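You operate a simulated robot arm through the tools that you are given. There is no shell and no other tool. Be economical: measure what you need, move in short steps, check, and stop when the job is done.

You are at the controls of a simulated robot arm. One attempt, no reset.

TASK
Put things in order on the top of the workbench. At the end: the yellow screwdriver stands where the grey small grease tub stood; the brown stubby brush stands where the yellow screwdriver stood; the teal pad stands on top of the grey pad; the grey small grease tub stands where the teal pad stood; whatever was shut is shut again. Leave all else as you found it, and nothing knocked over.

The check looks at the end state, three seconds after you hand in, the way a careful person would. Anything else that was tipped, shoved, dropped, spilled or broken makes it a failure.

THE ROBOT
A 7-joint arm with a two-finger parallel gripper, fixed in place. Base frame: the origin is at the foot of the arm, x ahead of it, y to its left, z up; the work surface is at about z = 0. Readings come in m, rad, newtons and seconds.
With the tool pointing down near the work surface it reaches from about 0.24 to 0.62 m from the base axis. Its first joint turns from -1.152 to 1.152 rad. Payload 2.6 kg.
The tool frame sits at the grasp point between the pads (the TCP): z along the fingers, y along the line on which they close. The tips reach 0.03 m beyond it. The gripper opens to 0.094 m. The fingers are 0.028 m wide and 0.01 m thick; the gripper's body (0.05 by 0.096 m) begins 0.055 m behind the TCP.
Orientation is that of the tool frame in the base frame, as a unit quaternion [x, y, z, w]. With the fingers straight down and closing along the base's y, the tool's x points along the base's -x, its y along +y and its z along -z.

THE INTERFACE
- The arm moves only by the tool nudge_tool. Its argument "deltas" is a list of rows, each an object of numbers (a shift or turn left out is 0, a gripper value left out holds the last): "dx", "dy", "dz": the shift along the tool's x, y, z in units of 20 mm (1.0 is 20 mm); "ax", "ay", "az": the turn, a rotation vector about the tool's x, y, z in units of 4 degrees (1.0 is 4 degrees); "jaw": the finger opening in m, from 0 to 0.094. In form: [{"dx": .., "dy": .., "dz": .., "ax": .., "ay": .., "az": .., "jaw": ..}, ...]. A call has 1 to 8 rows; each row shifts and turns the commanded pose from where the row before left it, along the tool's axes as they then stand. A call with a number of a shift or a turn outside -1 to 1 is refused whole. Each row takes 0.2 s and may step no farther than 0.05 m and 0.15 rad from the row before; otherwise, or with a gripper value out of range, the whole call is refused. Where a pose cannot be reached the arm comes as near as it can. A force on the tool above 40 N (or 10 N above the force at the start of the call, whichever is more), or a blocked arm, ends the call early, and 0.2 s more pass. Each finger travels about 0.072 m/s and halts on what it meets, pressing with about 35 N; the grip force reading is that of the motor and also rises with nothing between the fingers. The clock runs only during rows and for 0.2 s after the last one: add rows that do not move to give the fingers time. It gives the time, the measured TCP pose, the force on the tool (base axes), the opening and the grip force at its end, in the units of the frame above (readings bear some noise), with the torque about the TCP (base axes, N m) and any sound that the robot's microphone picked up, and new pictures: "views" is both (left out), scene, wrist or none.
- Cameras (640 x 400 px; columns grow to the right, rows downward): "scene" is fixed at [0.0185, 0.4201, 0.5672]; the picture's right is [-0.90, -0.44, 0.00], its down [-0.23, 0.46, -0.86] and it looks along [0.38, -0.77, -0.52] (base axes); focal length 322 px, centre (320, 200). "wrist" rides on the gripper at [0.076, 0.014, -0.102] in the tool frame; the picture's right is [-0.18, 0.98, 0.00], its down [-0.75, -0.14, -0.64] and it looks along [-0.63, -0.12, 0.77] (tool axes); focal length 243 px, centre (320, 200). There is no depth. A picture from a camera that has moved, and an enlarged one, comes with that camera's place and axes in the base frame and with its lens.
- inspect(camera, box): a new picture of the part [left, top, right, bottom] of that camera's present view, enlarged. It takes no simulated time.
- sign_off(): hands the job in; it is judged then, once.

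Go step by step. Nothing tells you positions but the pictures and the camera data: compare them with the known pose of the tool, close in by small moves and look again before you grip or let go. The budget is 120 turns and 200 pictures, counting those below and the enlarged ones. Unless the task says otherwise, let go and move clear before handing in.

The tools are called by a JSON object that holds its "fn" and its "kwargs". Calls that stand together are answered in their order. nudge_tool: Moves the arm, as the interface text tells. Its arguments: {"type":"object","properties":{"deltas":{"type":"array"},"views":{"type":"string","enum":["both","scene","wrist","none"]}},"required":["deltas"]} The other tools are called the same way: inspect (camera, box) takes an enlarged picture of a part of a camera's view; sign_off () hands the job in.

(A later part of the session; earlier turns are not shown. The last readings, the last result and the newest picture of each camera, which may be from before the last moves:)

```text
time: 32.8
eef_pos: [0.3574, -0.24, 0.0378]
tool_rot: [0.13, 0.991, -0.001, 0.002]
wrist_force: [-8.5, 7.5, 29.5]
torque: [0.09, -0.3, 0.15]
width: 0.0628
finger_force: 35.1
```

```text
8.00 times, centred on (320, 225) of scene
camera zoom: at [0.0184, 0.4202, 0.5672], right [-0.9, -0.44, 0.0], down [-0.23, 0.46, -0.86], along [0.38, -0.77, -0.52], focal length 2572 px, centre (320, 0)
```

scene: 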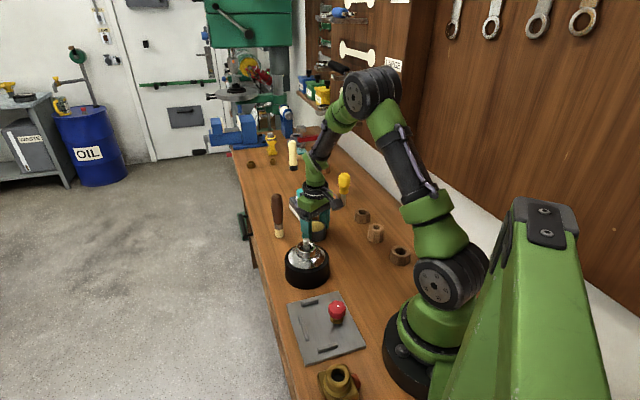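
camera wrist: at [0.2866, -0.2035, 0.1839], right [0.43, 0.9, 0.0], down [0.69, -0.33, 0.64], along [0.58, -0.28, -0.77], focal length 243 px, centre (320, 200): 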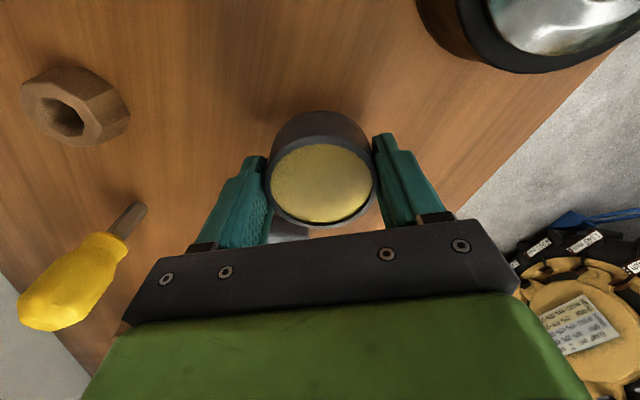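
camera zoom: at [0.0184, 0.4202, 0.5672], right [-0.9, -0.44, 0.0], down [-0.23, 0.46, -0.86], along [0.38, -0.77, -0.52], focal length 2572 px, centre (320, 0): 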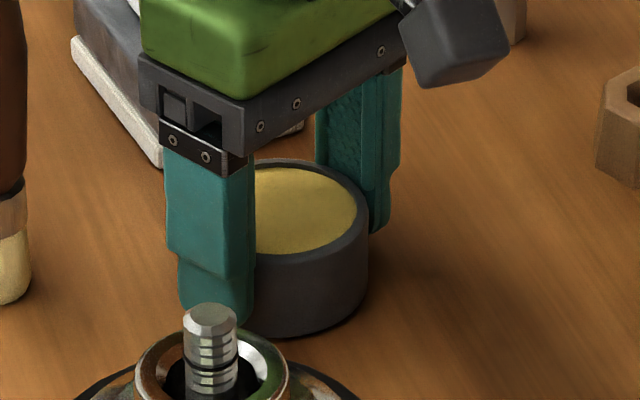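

Touched down. Relieve the pressure a touch, open, rise.

{"fn": "nudge_tool", "kwargs": {"deltas": [{"dz": -0.06}, {"jaw": 0.07}, {"jaw": 0.085}, {"jaw": 0.09}, {"dz": -1}, {"dz": -1}, {"dz": -1}, {"dz": -1}], "views": "none"}}

{"fn": "nudge_tool", "kwargs": {"deltas": [{"dz": -1}, {"dz": -1}, {"dz": -1}, {}]}}

{"fn": "inspect", "kwargs": {"camera": "scene", "box": [260, 170, 400, 280]}}

```text
time: 34.6
eef_pos: [0.3582, -0.2387, 0.1187]
tool_rot: [0.13, 0.991, 0.0, 0.0]
wrist_force: [-0.1, -0.1, -0.4]
torque: [0.01, 0.0, 0.01]
width: 0.0902
finger_force: 0.0
```

```text
time: 35.6
eef_pos: [0.3578, -0.2386, 0.1787]
tool_rot: [0.13, 0.991, 0.0, 0.0]
wrist_force: [-0.8, -0.2, 0.7]
torque: [0.01, 0.02, 0.01]
width: 0.0901
finger_force: 0.1
camera wrist: at [0.2873, -0.2047, 0.2824], right [0.43, 0.9, 0.0], down [0.69, -0.33, 0.64], along [0.58, -0.28, -0.77], focal length 243 px, centre (320, 200)
```

scene: 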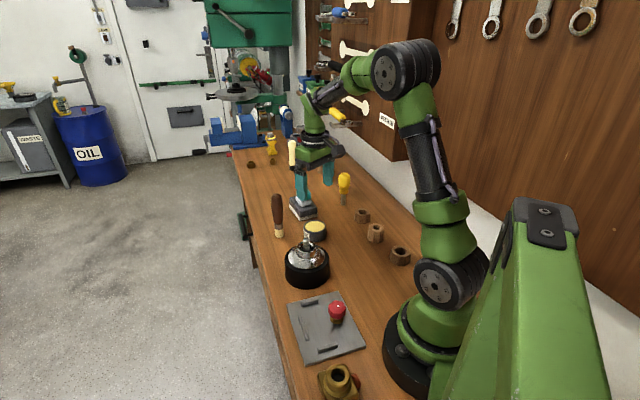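
wrist: 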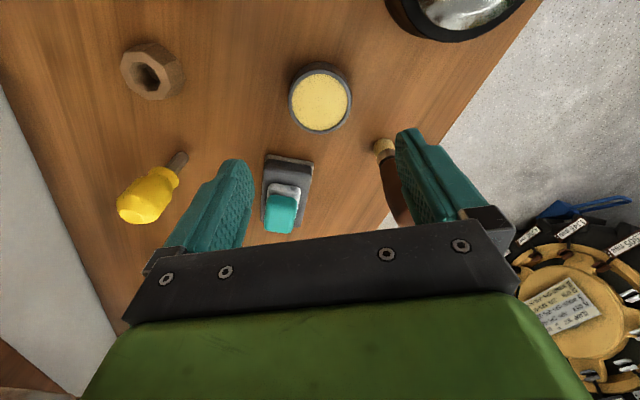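

```text
3.64 times, centred on (330, 225) of scene
camera zoom: at [0.0185, 0.4201, 0.5672], right [-0.9, -0.44, 0.0], down [-0.23, 0.46, -0.86], along [0.38, -0.77, -0.52], focal length 1169 px, centre (284, 109)
```

zoom: 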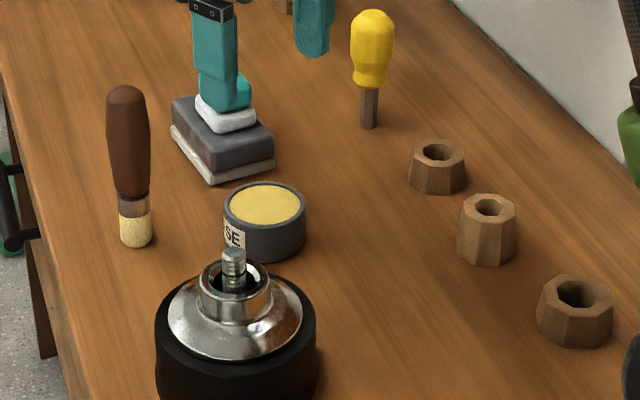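

Tub placed well. Now the yellow screwdriver at about (0.354,-0.431); I move above it at safe height and turn to yaw −38°.

{"fn": "nudge_tool", "kwargs": {"deltas": [{"dx": -0.29, "dy": -1, "dz": -0.3}, {"dx": -0.29, "dy": -1}, {"dx": -0.29, "dy": -1}, {"dx": -0.29, "dy": -1}, {"dx": -0.29, "dy": -1}, {"dx": -0.29, "dy": -1}, {"dx": -0.29, "dy": -1}, {"dx": -0.29, "dy": -1}], "views": "none"}}

{"fn": "nudge_tool", "kwargs": {"deltas": [{"dy": -1}, {"dy": -0.37, "az": 1}, {"az": 1}, {"az": 1}, {"az": 1}, {"az": 1}, {"az": 0.75}, {}]}}

{"fn": "inspect", "kwargs": {"camera": "wrist", "box": [220, 20, 420, 220]}}

```text
time: 37.4
eef_pos: [0.3605, -0.4057, 0.1866]
tool_rot: [0.13, 0.991, 0.0, -0.001]
wrist_force: [1.4, -0.3, 0.5]
torque: [0.03, 0.02, -0.02]
width: 0.0898
finger_force: 0.1
```

```text
time: 39.2
eef_pos: [0.3528, -0.4322, 0.1835]
tool_rot: [0.327, 0.945, 0.0, 0.0]
wrist_force: [-0.1, 0.5, -0.9]
torque: [-0.02, 0.0, -0.02]
width: 0.09
finger_force: 0.1
camera wrist: at [0.3013, -0.3736, 0.2877], right [0.75, 0.66, 0.0], down [0.51, -0.58, 0.64], along [0.42, -0.48, -0.77], focal length 243 px, centre (320, 200)
```

scene: 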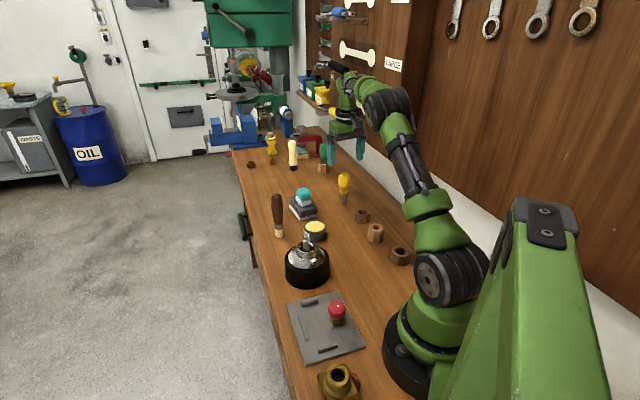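
wrist: 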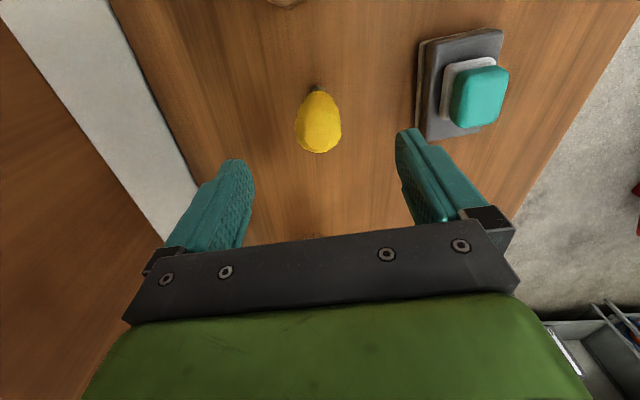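

```text
2.00 times, centred on (320, 120) of wrist
camera zoom: at [0.3013, -0.3736, 0.2877], right [0.75, 0.66, 0.0], down [0.51, -0.58, 0.64], along [0.42, -0.48, -0.77], focal length 485 px, centre (320, 360)
```

zoom: 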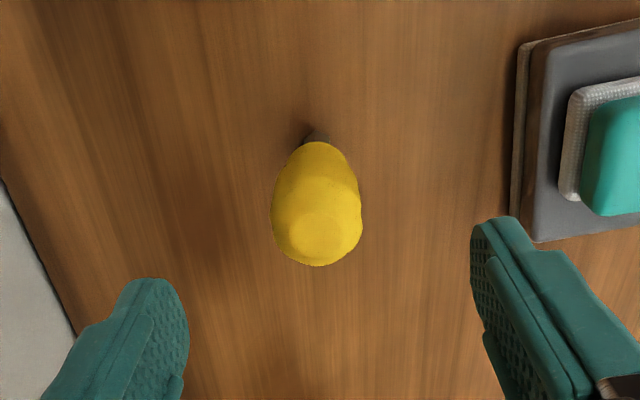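

Screwdriver axis ≈ (0.354,-0.433), under the tool. Descending to handle height and looking.

{"fn": "nudge_tool", "kwargs": {"deltas": [{"dx": -0.05, "dz": 1}, {"dz": 1}, {"dz": 1}, {"dz": 1}, {"dz": 0.9}, {}]}}

{"fn": "inspect", "kwargs": {"camera": "scene", "box": [300, 140, 400, 220]}}

```text
time: 40.6
eef_pos: [0.3543, -0.4328, 0.0869]
tool_rot: [0.326, 0.945, 0.0, 0.0]
wrist_force: [-0.4, -0.4, 0.3]
torque: [0.02, -0.02, -0.01]
width: 0.09
finger_force: 0.0
camera wrist: at [0.3028, -0.3729, 0.1899], right [0.75, 0.66, 0.0], down [0.51, -0.58, 0.64], along [0.42, -0.48, -0.77], focal length 243 px, centre (320, 200)
```

scene: 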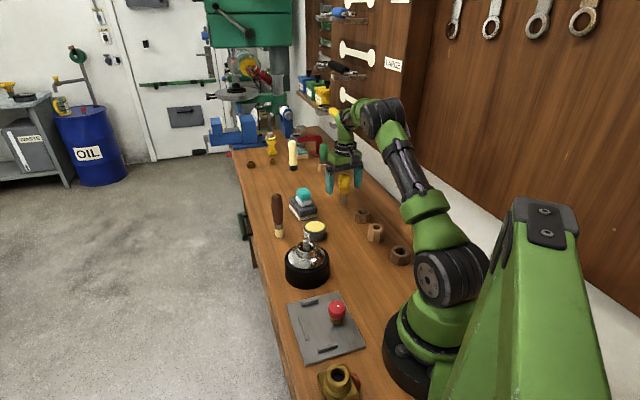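
wrist: 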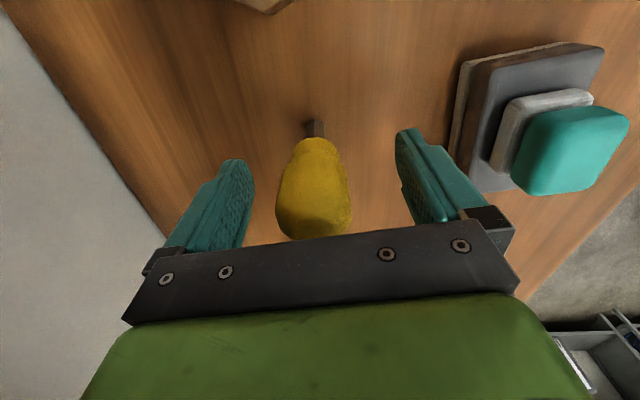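

```text
5.00 times, centred on (350, 180) of scene
camera zoom: at [0.0185, 0.4201, 0.5672], right [-0.9, -0.44, 0.0], down [-0.23, 0.46, -0.86], along [0.38, -0.77, -0.52], focal length 1608 px, centre (170, 300)
```

zoom: 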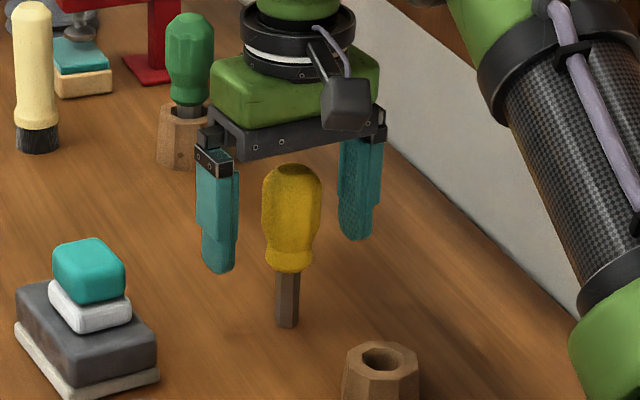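

Fingers straddle the handle well. There's another pad and brush farther back; I check those before continuing.

{"fn": "inspect", "kwargs": {"camera": "scene", "box": [240, 125, 350, 195]}}

```text
5.71 times, centred on (295, 160) of scene
camera zoom: at [0.0185, 0.4201, 0.5672], right [-0.9, -0.44, 0.0], down [-0.23, 0.46, -0.86], along [0.38, -0.77, -0.52], focal length 1837 px, centre (463, 429)
```

zoom: 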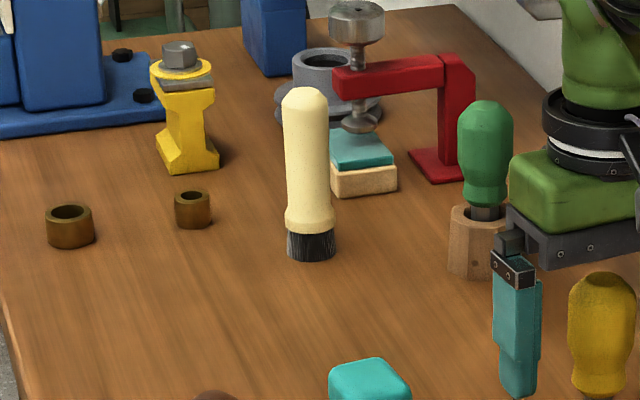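

The far block is clamped and well out of reach, so a distractor. Gripping the screwdriver handle.

{"fn": "nudge_tool", "kwargs": {"deltas": [{"dz": 0.2}, {"jaw": 0.045}, {"jaw": 0.015}, {}, {}, {}]}}

{"fn": "inspect", "kwargs": {"camera": "scene", "box": [300, 140, 400, 220]}}

```text
time: 42.0
eef_pos: [0.3542, -0.4319, 0.0825]
tool_rot: [0.325, 0.946, 0.0, 0.001]
wrist_force: [0.3, -0.9, 0.3]
torque: [-0.01, 0.01, -0.03]
width: 0.0374
finger_force: 34.9
camera wrist: at [0.3027, -0.3735, 0.186], right [0.75, 0.66, 0.0], down [0.51, -0.58, 0.64], along [0.42, -0.48, -0.77], focal length 243 px, centre (320, 200)
```

scene: 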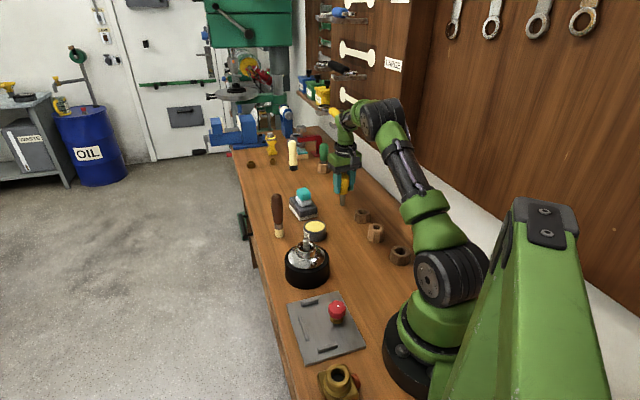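
wrist: 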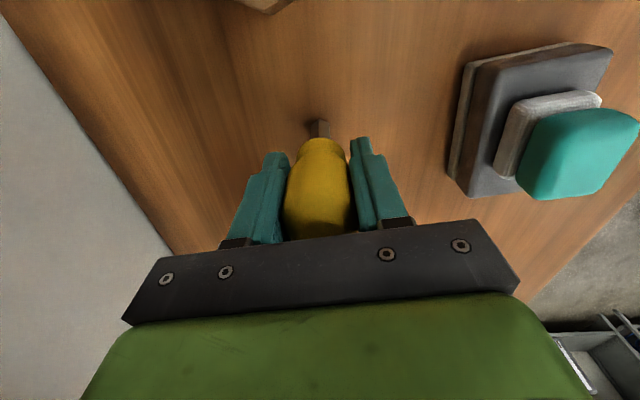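

```text
5.00 times, centred on (350, 180) of scene
camera zoom: at [0.0185, 0.4201, 0.5673], right [-0.9, -0.44, 0.0], down [-0.23, 0.46, -0.86], along [0.38, -0.77, -0.52], focal length 1608 px, centre (170, 300)
```

zoom: 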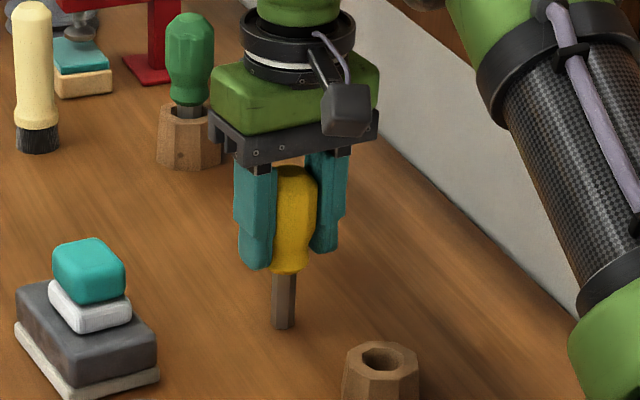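

Held. Lift it and check that it hangs straight.

{"fn": "nudge_tool", "kwargs": {"deltas": [{"dz": -0.5}, {"dz": -1}, {"dz": -1}, {"dz": -1}, {"dz": -1}, {"dz": -1}, {}]}}

{"fn": "inspect", "kwargs": {"camera": "scene", "box": [300, 120, 400, 200]}}

```text
time: 43.6
eef_pos: [0.3544, -0.4323, 0.1896]
tool_rot: [0.325, 0.946, 0.0, 0.0]
wrist_force: [-0.8, 0.6, -1.2]
torque: [-0.02, -0.02, 0.0]
width: 0.0376
finger_force: 34.5
camera wrist: at [0.3026, -0.3739, 0.2937], right [0.75, 0.66, 0.0], down [0.51, -0.58, 0.64], along [0.42, -0.48, -0.77], focal length 243 px, centre (320, 200)
```

scene: 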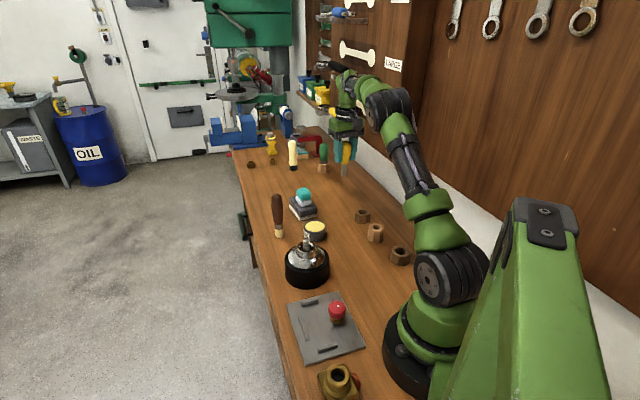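
wrist: 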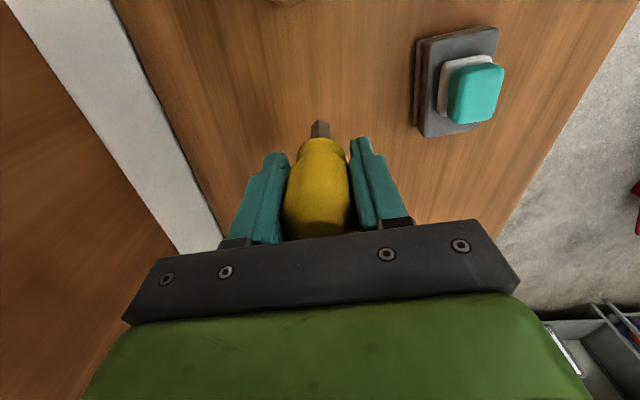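

```text
5.00 times, centred on (350, 160) of scene
camera zoom: at [0.0185, 0.4201, 0.5673], right [-0.9, -0.44, 0.0], down [-0.23, 0.46, -0.86], along [0.38, -0.77, -0.52], focal length 1608 px, centre (170, 400)
```

zoom: 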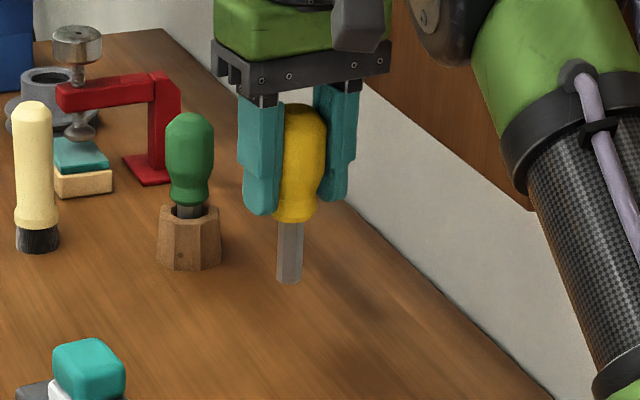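

It seems to hang with a slight lean; I zoom in to quantify.

{"fn": "inspect", "kwargs": {"camera": "wrist", "box": [240, 100, 400, 240]}}

{"fn": "inspect", "kwargs": {"camera": "scene", "box": [325, 130, 375, 180]}}

```text
2.86 times, centred on (320, 170) of wrist
camera zoom: at [0.3026, -0.3739, 0.2937], right [0.75, 0.66, 0.0], down [0.51, -0.58, 0.64], along [0.42, -0.48, -0.77], focal length 693 px, centre (320, 286)
```

zoom: 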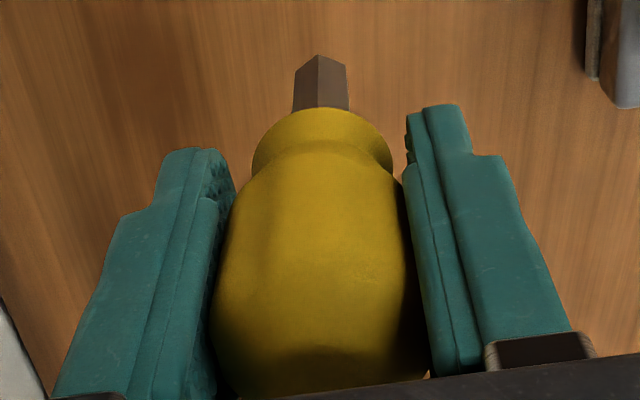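

```text
8.00 times, centred on (350, 155) of scene
camera zoom: at [0.0185, 0.4201, 0.5673], right [-0.9, -0.44, 0.0], down [-0.23, 0.46, -0.86], along [0.38, -0.77, -0.52], focal length 2572 px, centre (80, 560)
```

zoom: 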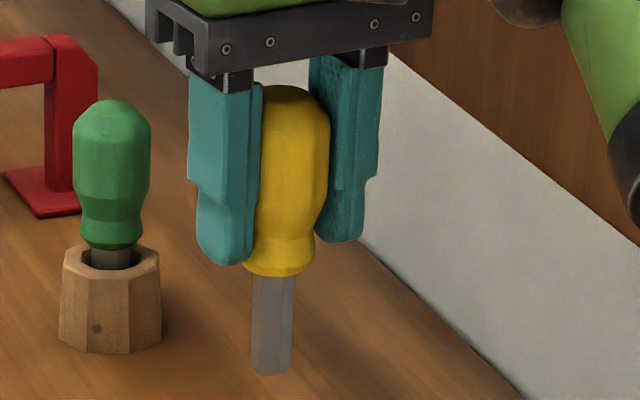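

The lean is only perspective; it hangs straight. Carrying it to the tub's old spot (0.211,-0.180).

{"fn": "nudge_tool", "kwargs": {"deltas": [{"dx": 0.957, "dy": 0.397}, {"dx": 0.957, "dy": 0.397}, {"dx": 0.957, "dy": 0.397}, {"dx": 0.957, "dy": 0.397}, {"dx": 0.957, "dy": 0.397}, {"dx": 0.957, "dy": 0.397}, {"dx": 0.957, "dy": 0.397}], "views": "none"}}

{"fn": "nudge_tool", "kwargs": {"deltas": [{"dx": 0.957, "dy": 0.397}, {"dx": 0.957, "dy": 0.397}, {"dx": 0.957, "dy": 0.397}, {"dx": 0.957, "dy": 0.397}, {"dx": 0.957, "dy": 0.397}, {"dx": 0.957, "dy": 0.397}, {"dx": 0.957, "dy": 0.397}, {}], "views": "none"}}

{"fn": "nudge_tool", "kwargs": {"deltas": [{"dz": 1}, {"dz": 1}, {"dz": 1}, {"dz": 1}, {}]}}

{"fn": "inspect", "kwargs": {"camera": "scene", "box": [300, 190, 420, 280]}}

```text
time: 45.2
eef_pos: [0.2814, -0.3077, 0.1934]
tool_rot: [0.326, 0.945, 0.0, 0.0]
wrist_force: [0.5, 0.3, -0.2]
torque: [0.01, 0.02, -0.01]
width: 0.0377
finger_force: 35.8
```

```text
time: 47.0
eef_pos: [0.21, -0.1843, 0.1912]
tool_rot: [0.326, 0.945, 0.0, 0.0]
wrist_force: [0.7, 0.4, -1.0]
torque: [0.04, -0.01, 0.03]
width: 0.0374
finger_force: 35.1
```

```text
time: 48.2
eef_pos: [0.2127, -0.182, 0.1098]
tool_rot: [0.326, 0.945, 0.0, 0.0]
wrist_force: [-0.2, 0.4, -1.8]
torque: [0.0, 0.01, 0.02]
width: 0.0372
finger_force: 35.4
camera wrist: at [0.1608, -0.1234, 0.2135], right [0.75, 0.66, 0.0], down [0.51, -0.58, 0.64], along [0.42, -0.48, -0.77], focal length 243 px, centre (320, 200)
```

scene: 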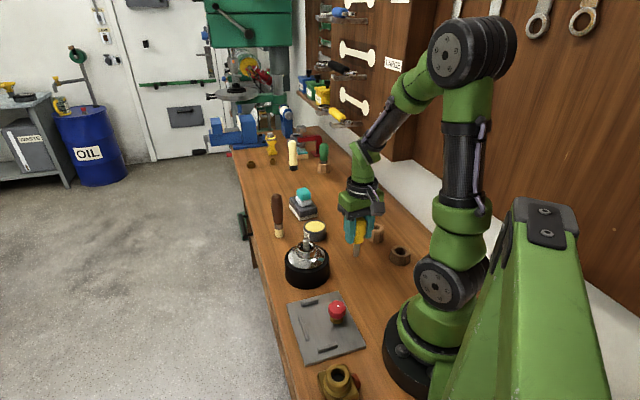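
wrist: 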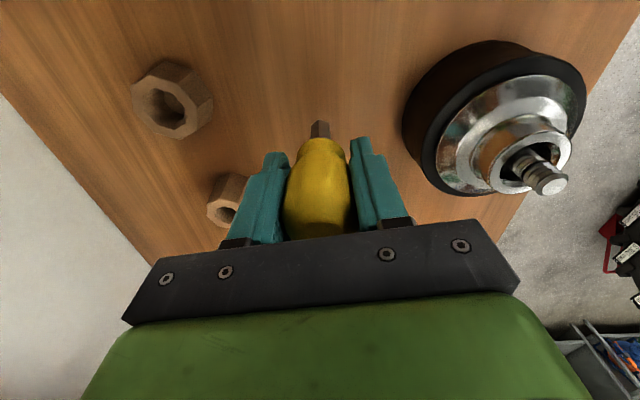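

```text
4.44 times, centred on (360, 235) of scene
camera zoom: at [0.0185, 0.4201, 0.5673], right [-0.9, -0.44, 0.0], down [-0.23, 0.46, -0.86], along [0.38, -0.77, -0.52], focal length 1429 px, centre (142, 44)
```

zoom: 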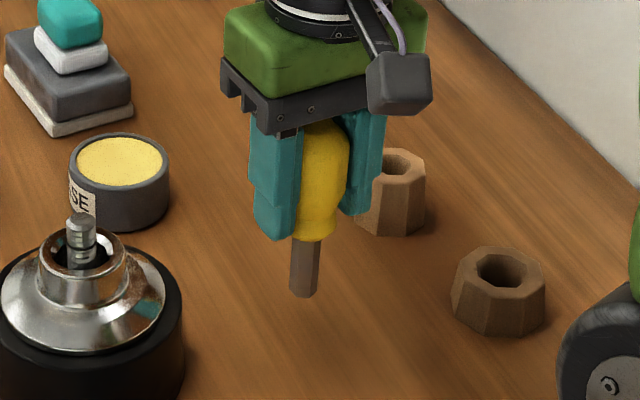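

Good. Lowering toward the surface.

{"fn": "nudge_tool", "kwargs": {"deltas": [{"dx": 0.12, "dy": 0.06, "dz": 0.6}, {"dz": 0.6}, {}], "views": "scene"}}

{"fn": "inspect", "kwargs": {"camera": "scene", "box": [330, 220, 390, 270]}}

```text
time: 49.0
eef_pos: [0.2105, -0.1808, 0.0874]
tool_rot: [0.325, 0.946, 0.0, 0.0]
wrist_force: [-0.5, 0.9, -0.1]
torque: [0.04, -0.01, 0.0]
width: 0.0373
finger_force: 34.9
```

scene: 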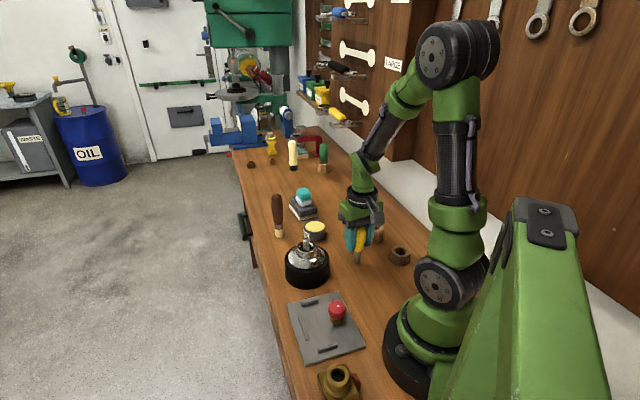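

```text
8.00 times, centred on (360, 245) of scene
camera zoom: at [0.0185, 0.4201, 0.5673], right [-0.9, -0.44, 0.0], down [-0.23, 0.46, -0.86], along [0.38, -0.77, -0.52], focal length 2572 px, centre (0, -160)
```

zoom: 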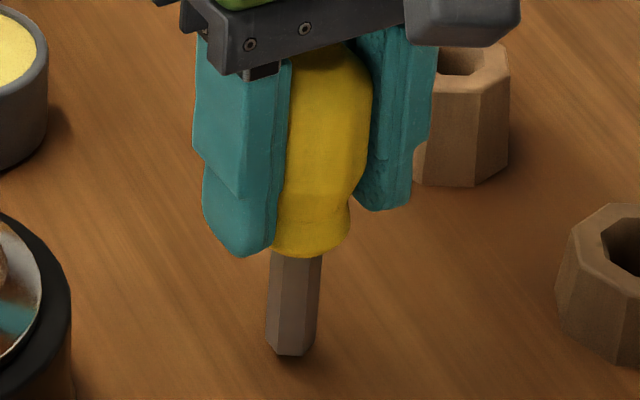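

Tip projects at (0.211,-0.179), on target. Final guarded lowering.

{"fn": "nudge_tool", "kwargs": {"deltas": [{"dz": 0.13}, {}], "views": "none"}}

{"fn": "nudge_tool", "kwargs": {"deltas": [{"dz": 0.08}, {}], "views": "none"}}

```text
time: 49.6
eef_pos: [0.2098, -0.1796, 0.0846]
tool_rot: [0.325, 0.946, 0.0, 0.0]
wrist_force: [0.0, 0.5, -1.3]
torque: [0.0, 0.01, -0.01]
width: 0.0373
finger_force: 35.4
```

```text
time: 50.2
eef_pos: [0.21, -0.1807, 0.0827]
tool_rot: [0.326, 0.945, 0.0, 0.0]
wrist_force: [-0.6, 1.2, -2.0]
torque: [-0.02, -0.03, 0.03]
width: 0.0377
finger_force: 35.1
```

{"fn": "nudge_tool", "kwargs": {"deltas": [{"dz": 0.06}, {}], "views": "none"}}

```text
time: 50.8
eef_pos: [0.209, -0.1808, 0.0823]
tool_rot: [0.326, 0.946, -0.001, 0.001]
wrist_force: [-0.4, -0.3, 1.0]
torque: [-0.03, 0.05, -0.02]
width: 0.0377
finger_force: 34.9
```

Contact just beginning. One tiny step more, then look before release.

{"fn": "nudge_tool", "kwargs": {"deltas": [{"dz": 0.03}, {}], "views": "scene"}}

{"fn": "inspect", "kwargs": {"camera": "scene", "box": [330, 220, 390, 270]}}

```text
time: 51.4
eef_pos: [0.2098, -0.179, 0.0814]
tool_rot: [0.325, 0.946, -0.001, 0.0]
wrist_force: [-5.5, -4.4, 15.3]
torque: [-0.31, 0.4, 0.0]
width: 0.0377
finger_force: 35.4
```

scene: 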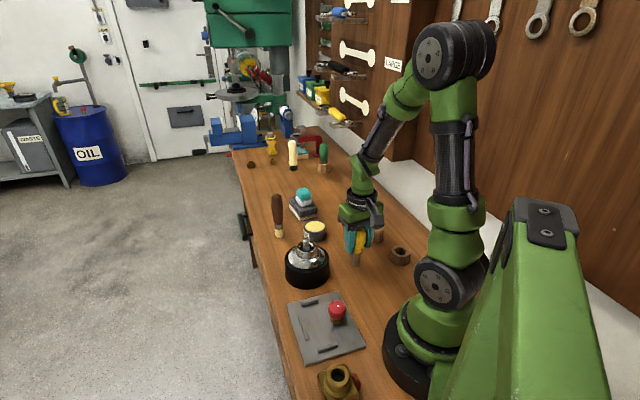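

```text
8.00 times, centred on (360, 245) of scene
camera zoom: at [0.0185, 0.4201, 0.5672], right [-0.9, -0.44, 0.0], down [-0.23, 0.46, -0.86], along [0.38, -0.77, -0.52], focal length 2572 px, centre (0, -160)
```

zoom: 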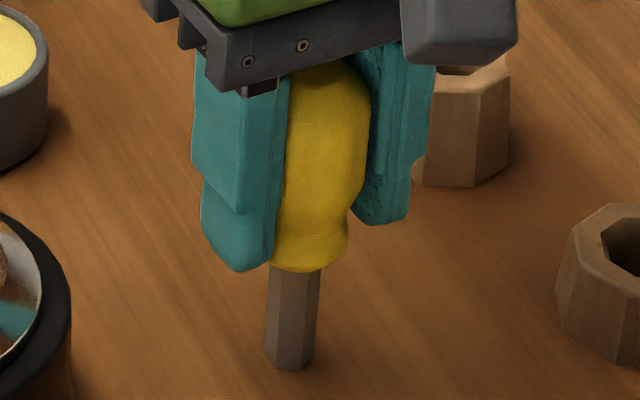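

Seated at 15 N; relieve most of it and open slowly.

{"fn": "nudge_tool", "kwargs": {"deltas": [{"dz": -0.05}, {}], "views": "none"}}

{"fn": "nudge_tool", "kwargs": {"deltas": [{"jaw": 0.039}, {"jaw": 0.041}, {"jaw": 0.045}, {"jaw": 0.055}, {"jaw": 0.07}, {"jaw": 0.085}, {}]}}

{"fn": "inspect", "kwargs": {"camera": "scene", "box": [330, 220, 390, 270]}}

```text
time: 52.0
eef_pos: [0.2104, -0.1788, 0.0811]
tool_rot: [0.325, 0.946, 0.0, 0.0]
wrist_force: [1.4, -1.2, 2.5]
torque: [-0.07, -0.09, 0.0]
width: 0.0374
finger_force: 35.1
```

```text
time: 53.6
eef_pos: [0.2104, -0.179, 0.0814]
tool_rot: [0.325, 0.946, 0.001, 0.001]
wrist_force: [0.7, 0.2, -0.3]
torque: [0.01, 0.03, 0.02]
width: 0.0847
finger_force: 0.1
camera wrist: at [0.1587, -0.1201, 0.1859], right [0.75, 0.66, 0.0], down [0.51, -0.58, 0.64], along [0.42, -0.48, -0.77], focal length 243 px, centre (320, 200)
```

scene: 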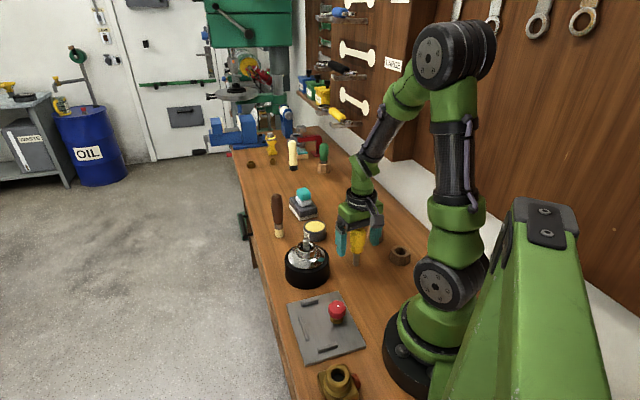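
wrist: 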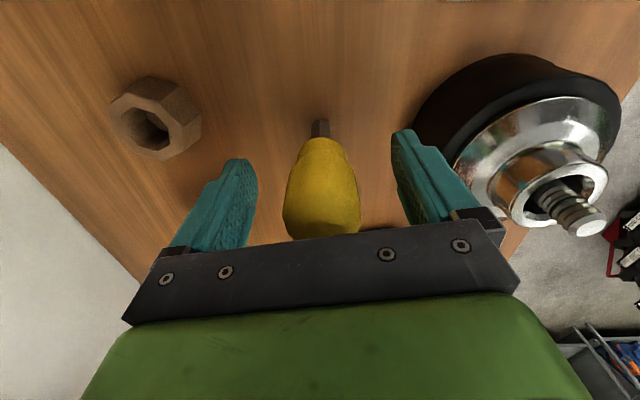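

```text
8.00 times, centred on (360, 245) of scene
camera zoom: at [0.0185, 0.4201, 0.5672], right [-0.9, -0.44, 0.0], down [-0.23, 0.46, -0.86], along [0.38, -0.77, -0.52], focal length 2572 px, centre (0, -160)
```

zoom: 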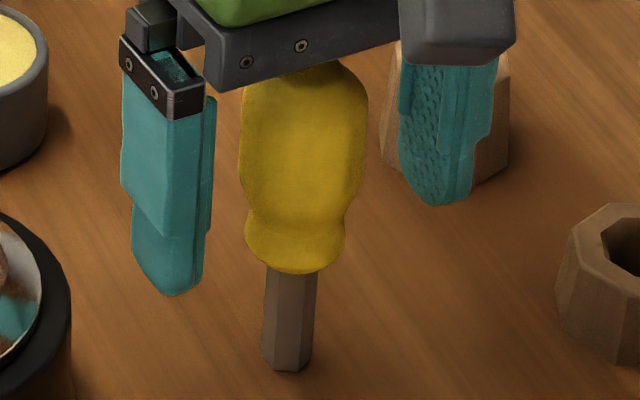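

The screwdriver stands on its own. Rising straight up, then on to the brush.

{"fn": "nudge_tool", "kwargs": {"deltas": [{"dz": -0.5}, {"dz": -1}, {"dz": -1}, {"dz": -1}, {"dz": -1}, {"dz": -1}, {"dz": -0.5}, {}]}}

{"fn": "inspect", "kwargs": {"camera": "scene", "box": [260, 180, 400, 280]}}

```text
time: 55.4
eef_pos: [0.2097, -0.1787, 0.2019]
tool_rot: [0.325, 0.946, 0.0, 0.0]
wrist_force: [-0.5, 0.0, 0.2]
torque: [0.02, -0.01, 0.0]
width: 0.0847
finger_force: 0.0
camera wrist: at [0.1584, -0.1189, 0.3047], right [0.75, 0.66, 0.0], down [0.51, -0.58, 0.64], along [0.42, -0.48, -0.77], focal length 243 px, centre (320, 200)
```

scene: 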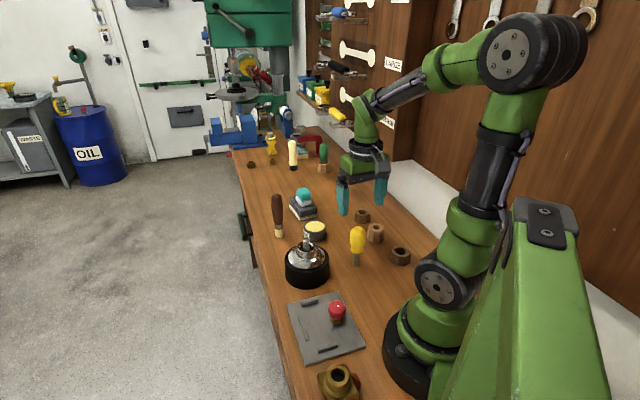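
wrist: 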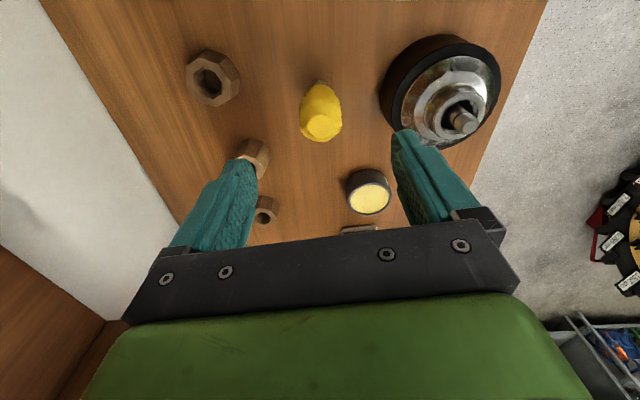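

```text
4.00 times, centred on (330, 230) of scene
camera zoom: at [0.0185, 0.4201, 0.5672], right [-0.9, -0.44, 0.0], down [-0.23, 0.46, -0.86], along [0.38, -0.77, -0.52], focal length 1286 px, centre (280, 80)
```

zoom: 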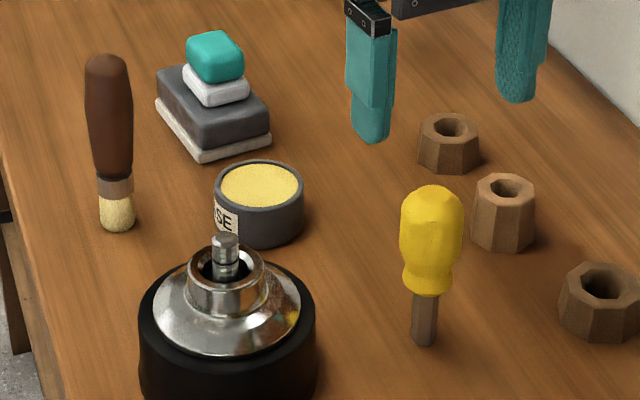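

Everything stands. Moving above the brush at about (0.452,-0.192).

{"fn": "nudge_tool", "kwargs": {"deltas": [{"dx": -1, "dy": 0.7}, {"dx": -1, "dy": 0.7}, {"dx": -1, "dy": 0.7}, {"dx": -1, "dy": 0.7}, {"dx": -1, "dy": 0.7}, {"dx": -1, "dy": 0.7}, {"dx": -1, "dy": 0.7}, {"dx": -1, "dy": 0.7}], "views": "none"}}

{"fn": "nudge_tool", "kwargs": {"deltas": [{"dx": -0.975, "dy": 0.68}, {"dx": -0.975, "dy": 0.68}, {}]}}

{"fn": "inspect", "kwargs": {"camera": "wrist", "box": [220, 20, 420, 220]}}

```text
time: 57.2
eef_pos: [0.406, -0.1895, 0.2031]
tool_rot: [0.325, 0.946, -0.001, 0.0]
wrist_force: [-0.4, 0.4, -0.8]
torque: [0.0, 0.01, 0.01]
width: 0.085
finger_force: 0.1
```

```text
time: 58.0
eef_pos: [0.4529, -0.1929, 0.204]
tool_rot: [0.325, 0.946, 0.0, 0.001]
wrist_force: [0.4, 0.4, 0.1]
torque: [-0.01, 0.02, 0.01]
width: 0.085
finger_force: 0.0
camera wrist: at [0.4009, -0.1341, 0.3074], right [0.75, 0.66, 0.0], down [0.51, -0.58, 0.64], along [0.42, -0.48, -0.77], focal length 243 px, centre (320, 200)
```

scene: 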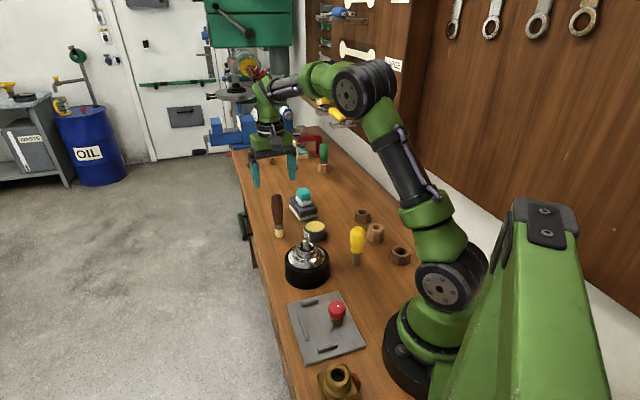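
wrist: 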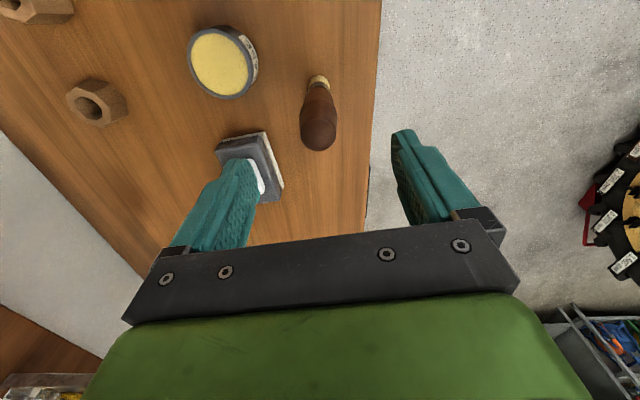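

```text
2.00 times, centred on (320, 120) of wrist
camera zoom: at [0.4009, -0.1341, 0.3074], right [0.75, 0.66, 0.0], down [0.51, -0.58, 0.64], along [0.42, -0.48, -0.77], focal length 485 px, centre (320, 360)
```

zoom: 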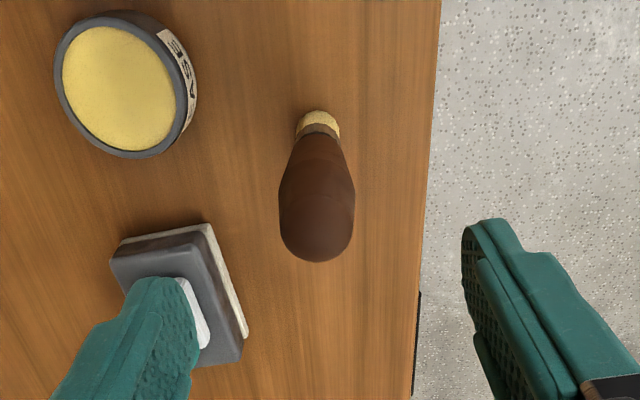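

Brush axis ≈ (0.451,-0.192), centred. Descending to handle height.

{"fn": "nudge_tool", "kwargs": {"deltas": [{"dx": 0.06, "dy": -0.03, "dz": 1}, {"dz": 1}, {"dz": 1}, {"dz": 1}, {"dz": 0.9}, {}]}}

{"fn": "inspect", "kwargs": {"camera": "scene", "box": [240, 160, 340, 250]}}

```text
time: 59.4
eef_pos: [0.4513, -0.1923, 0.1055]
tool_rot: [0.326, 0.945, 0.0, 0.0]
wrist_force: [0.2, -0.3, -0.1]
torque: [0.01, 0.0, 0.03]
width: 0.0848
finger_force: 0.0
camera wrist: at [0.4001, -0.1328, 0.2084], right [0.75, 0.66, 0.0], down [0.51, -0.58, 0.64], along [0.42, -0.48, -0.77], focal length 243 px, centre (320, 200)
```

scene: 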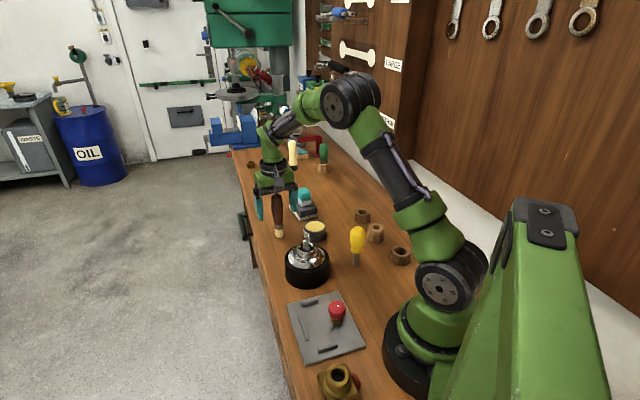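
wrist: 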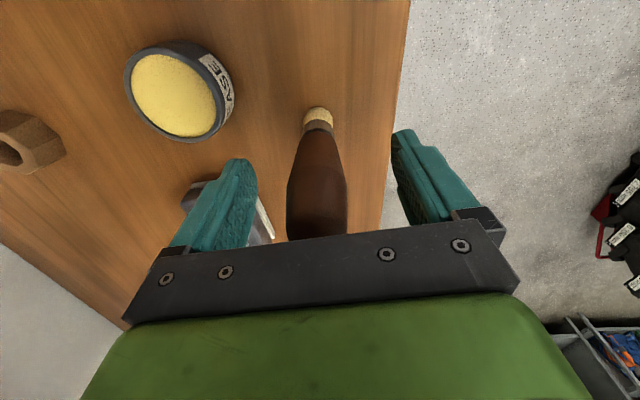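

```text
4.44 times, centred on (290, 205) of scene
camera zoom: at [0.0185, 0.4201, 0.5672], right [-0.9, -0.44, 0.0], down [-0.23, 0.46, -0.86], along [0.38, -0.77, -0.52], focal length 1429 px, centre (453, 178)
```

zoom: 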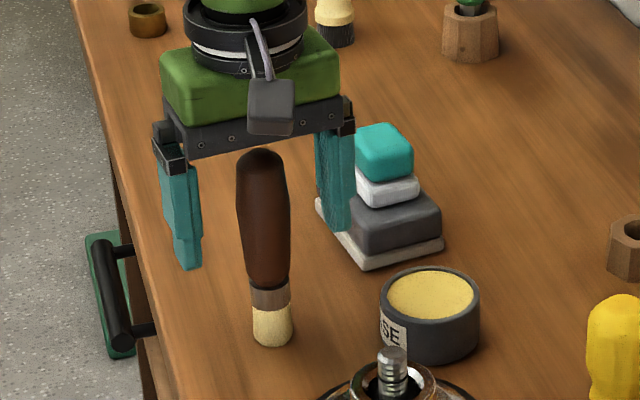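

Straddled cleanly. Closing on the handle.

{"fn": "nudge_tool", "kwargs": {"deltas": [{"jaw": 0.045}, {"jaw": 0.03}, {"jaw": 0.01}, {}, {}]}}

{"fn": "inspect", "kwargs": {"camera": "scene", "box": [240, 160, 340, 250]}}

```text
time: 60.6
eef_pos: [0.4524, -0.1921, 0.105]
tool_rot: [0.326, 0.945, 0.0, 0.0]
wrist_force: [-0.1, 0.0, -0.1]
torque: [0.02, 0.0, 0.0]
width: 0.0329
finger_force: 35.1
camera wrist: at [0.4001, -0.1329, 0.2087], right [0.75, 0.66, 0.0], down [0.51, -0.58, 0.64], along [0.42, -0.48, -0.77], focal length 243 px, centre (320, 200)
```

scene: 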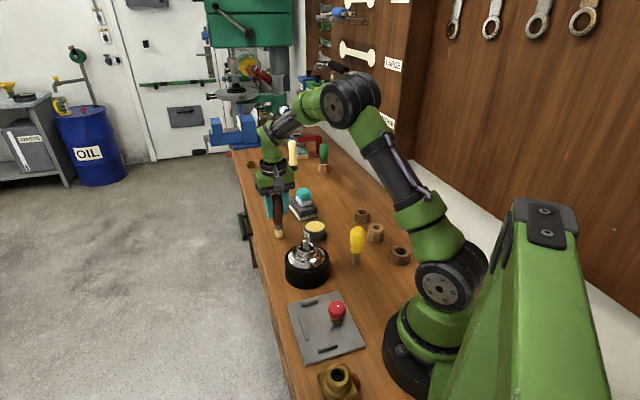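
wrist: 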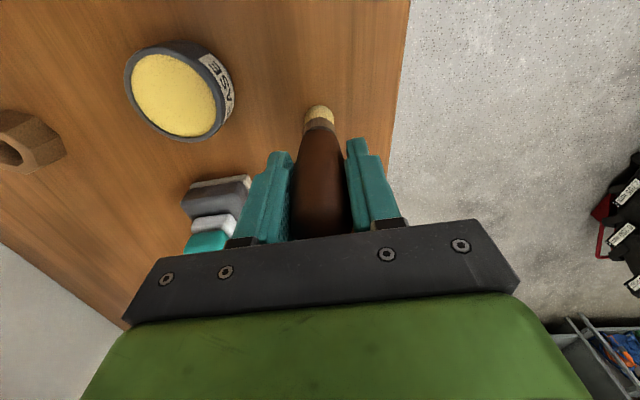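

```text
4.44 times, centred on (290, 205) of scene
camera zoom: at [0.0185, 0.4201, 0.5672], right [-0.9, -0.44, 0.0], down [-0.23, 0.46, -0.86], along [0.38, -0.77, -0.52], focal length 1429 px, centre (453, 178)
```

zoom: 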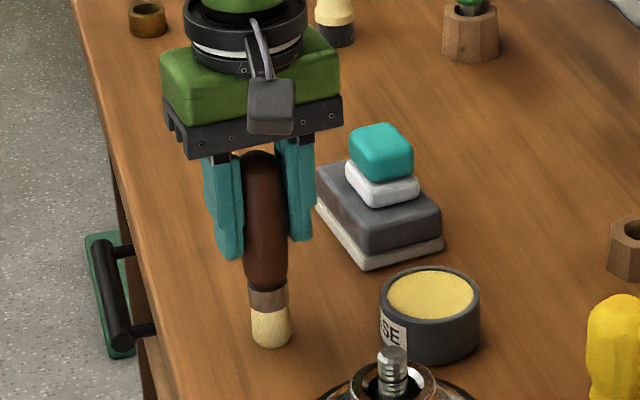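

Held upright. Lifting and carrying to the screwdriver's old spot (0.3535,-0.4325).

{"fn": "nudge_tool", "kwargs": {"deltas": [{"dz": -0.5}, {"dz": -1}, {"dz": -1}, {"dz": -1}, {"dz": -1}, {"dz": -1}, {}], "views": "none"}}

{"fn": "nudge_tool", "kwargs": {"deltas": [{"dx": -0.268, "dy": -0.96}, {"dx": -0.268, "dy": -0.96}, {"dx": -0.268, "dy": -0.96}, {"dx": -0.268, "dy": -0.96}, {"dx": -0.268, "dy": -0.96}, {"dx": -0.268, "dy": -0.96}, {"dx": -0.268, "dy": -0.96}], "views": "none"}}

{"fn": "nudge_tool", "kwargs": {"deltas": [{"dx": -0.268, "dy": -0.96}, {"dx": -0.268, "dy": -0.96}, {"dx": -0.268, "dy": -0.96}, {"dx": -0.268, "dy": -0.96}, {"dx": -0.268, "dy": -0.96}, {"dx": -0.268, "dy": -0.96}, {}]}}

{"fn": "inspect", "kwargs": {"camera": "scene", "box": [280, 120, 400, 220]}}

```text
time: 62.2
eef_pos: [0.4496, -0.1927, 0.2168]
tool_rot: [0.326, 0.945, 0.0, 0.0]
wrist_force: [-0.9, -0.8, -1.0]
torque: [0.02, 0.03, 0.01]
width: 0.0329
finger_force: 35.2
```

```text
time: 63.8
eef_pos: [0.3983, -0.3229, 0.2148]
tool_rot: [0.325, 0.946, 0.0, 0.0]
wrist_force: [0.6, 0.1, -0.5]
torque: [0.02, 0.0, 0.0]
width: 0.0331
finger_force: 34.7
```

```text
time: 65.4
eef_pos: [0.3507, -0.4332, 0.2152]
tool_rot: [0.326, 0.945, -0.001, 0.0]
wrist_force: [0.0, 0.1, -0.8]
torque: [0.03, -0.01, -0.03]
width: 0.0328
finger_force: 35.4
camera wrist: at [0.2984, -0.3745, 0.3173], right [0.75, 0.66, 0.0], down [0.51, -0.58, 0.64], along [0.42, -0.48, -0.77], focal length 243 px, centre (320, 200)
```

scene: 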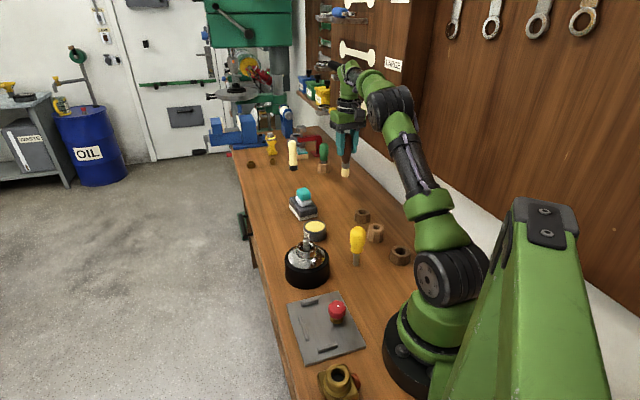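
wrist: 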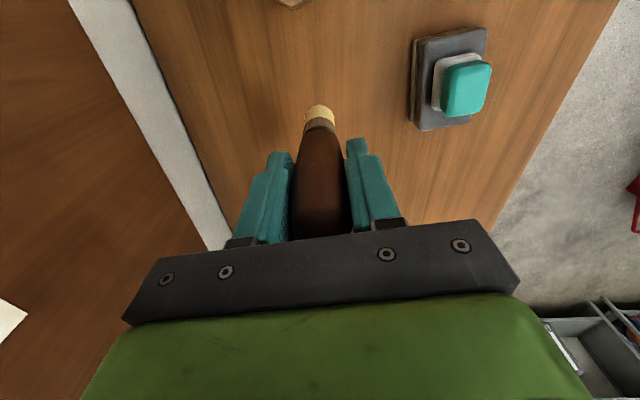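

```text
4.00 times, centred on (340, 170) of scene
camera zoom: at [0.0185, 0.4201, 0.5673], right [-0.9, -0.44, 0.0], down [-0.23, 0.46, -0.86], along [0.38, -0.77, -0.52], focal length 1286 px, centre (240, 320)
```

zoom: 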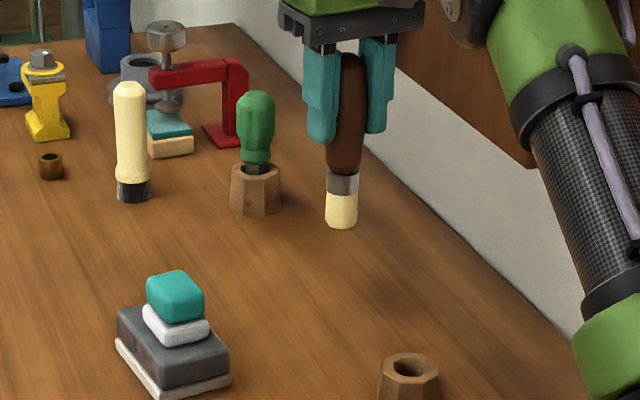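

On course. Small correction, then descend to just above the surface.

{"fn": "nudge_tool", "kwargs": {"deltas": [{"dx": -0.08, "dy": 0.1, "dz": 1}, {"dz": 1}, {"dz": 1}, {"dz": 1}, {"dz": 1}, {"dz": 0.2}, {}], "views": "scene"}}

{"fn": "inspect", "kwargs": {"camera": "scene", "box": [300, 140, 400, 220]}}

```text
time: 67.0
eef_pos: [0.355, -0.4313, 0.1117]
tool_rot: [0.325, 0.946, 0.0, 0.0]
wrist_force: [0.0, 0.2, -0.9]
torque: [0.02, 0.0, -0.04]
width: 0.033
finger_force: 34.9
```

scene: 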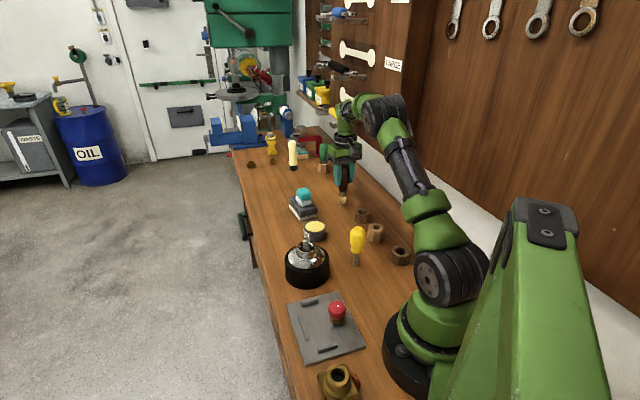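

```text
5.00 times, centred on (350, 180) of scene
camera zoom: at [0.0185, 0.4201, 0.5673], right [-0.9, -0.44, 0.0], down [-0.23, 0.46, -0.86], along [0.38, -0.77, -0.52], focal length 1608 px, centre (170, 300)
```

zoom: 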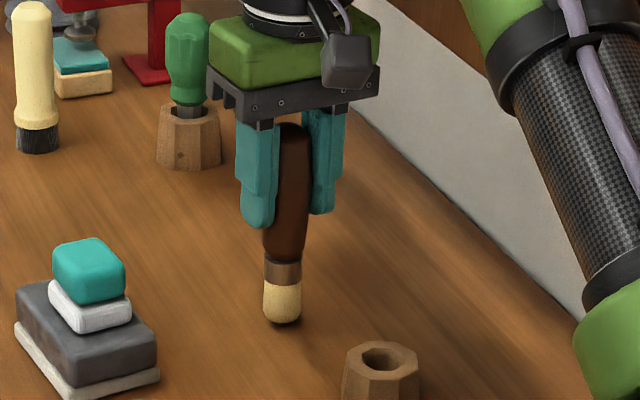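

A 2 mm correction, then guarded lowering.

{"fn": "nudge_tool", "kwargs": {"deltas": [{"dx": 0.04, "dy": -0.1, "dz": 0.15}, {}], "views": "none"}}

{"fn": "nudge_tool", "kwargs": {"deltas": [{"dz": 0.12}, {}], "views": "none"}}

{"fn": "nudge_tool", "kwargs": {"deltas": [{"dz": 0.07}, {}], "views": "none"}}

```text
time: 67.6
eef_pos: [0.3538, -0.4329, 0.108]
tool_rot: [0.325, 0.946, 0.0, 0.0]
wrist_force: [-0.6, -0.1, -0.3]
torque: [-0.03, 0.0, 0.01]
width: 0.0327
finger_force: 34.8
```

```text
time: 68.2
eef_pos: [0.3545, -0.4333, 0.1048]
tool_rot: [0.325, 0.946, -0.001, 0.0]
wrist_force: [0.0, -1.0, 0.5]
torque: [-0.04, 0.01, 0.01]
width: 0.0333
finger_force: 35.3
```

```text
time: 68.8
eef_pos: [0.3546, -0.4321, 0.1052]
tool_rot: [0.326, 0.946, -0.001, 0.0]
wrist_force: [-1.4, 2.7, 10.0]
torque: [0.27, 0.16, 0.0]
width: 0.033
finger_force: 34.5
```

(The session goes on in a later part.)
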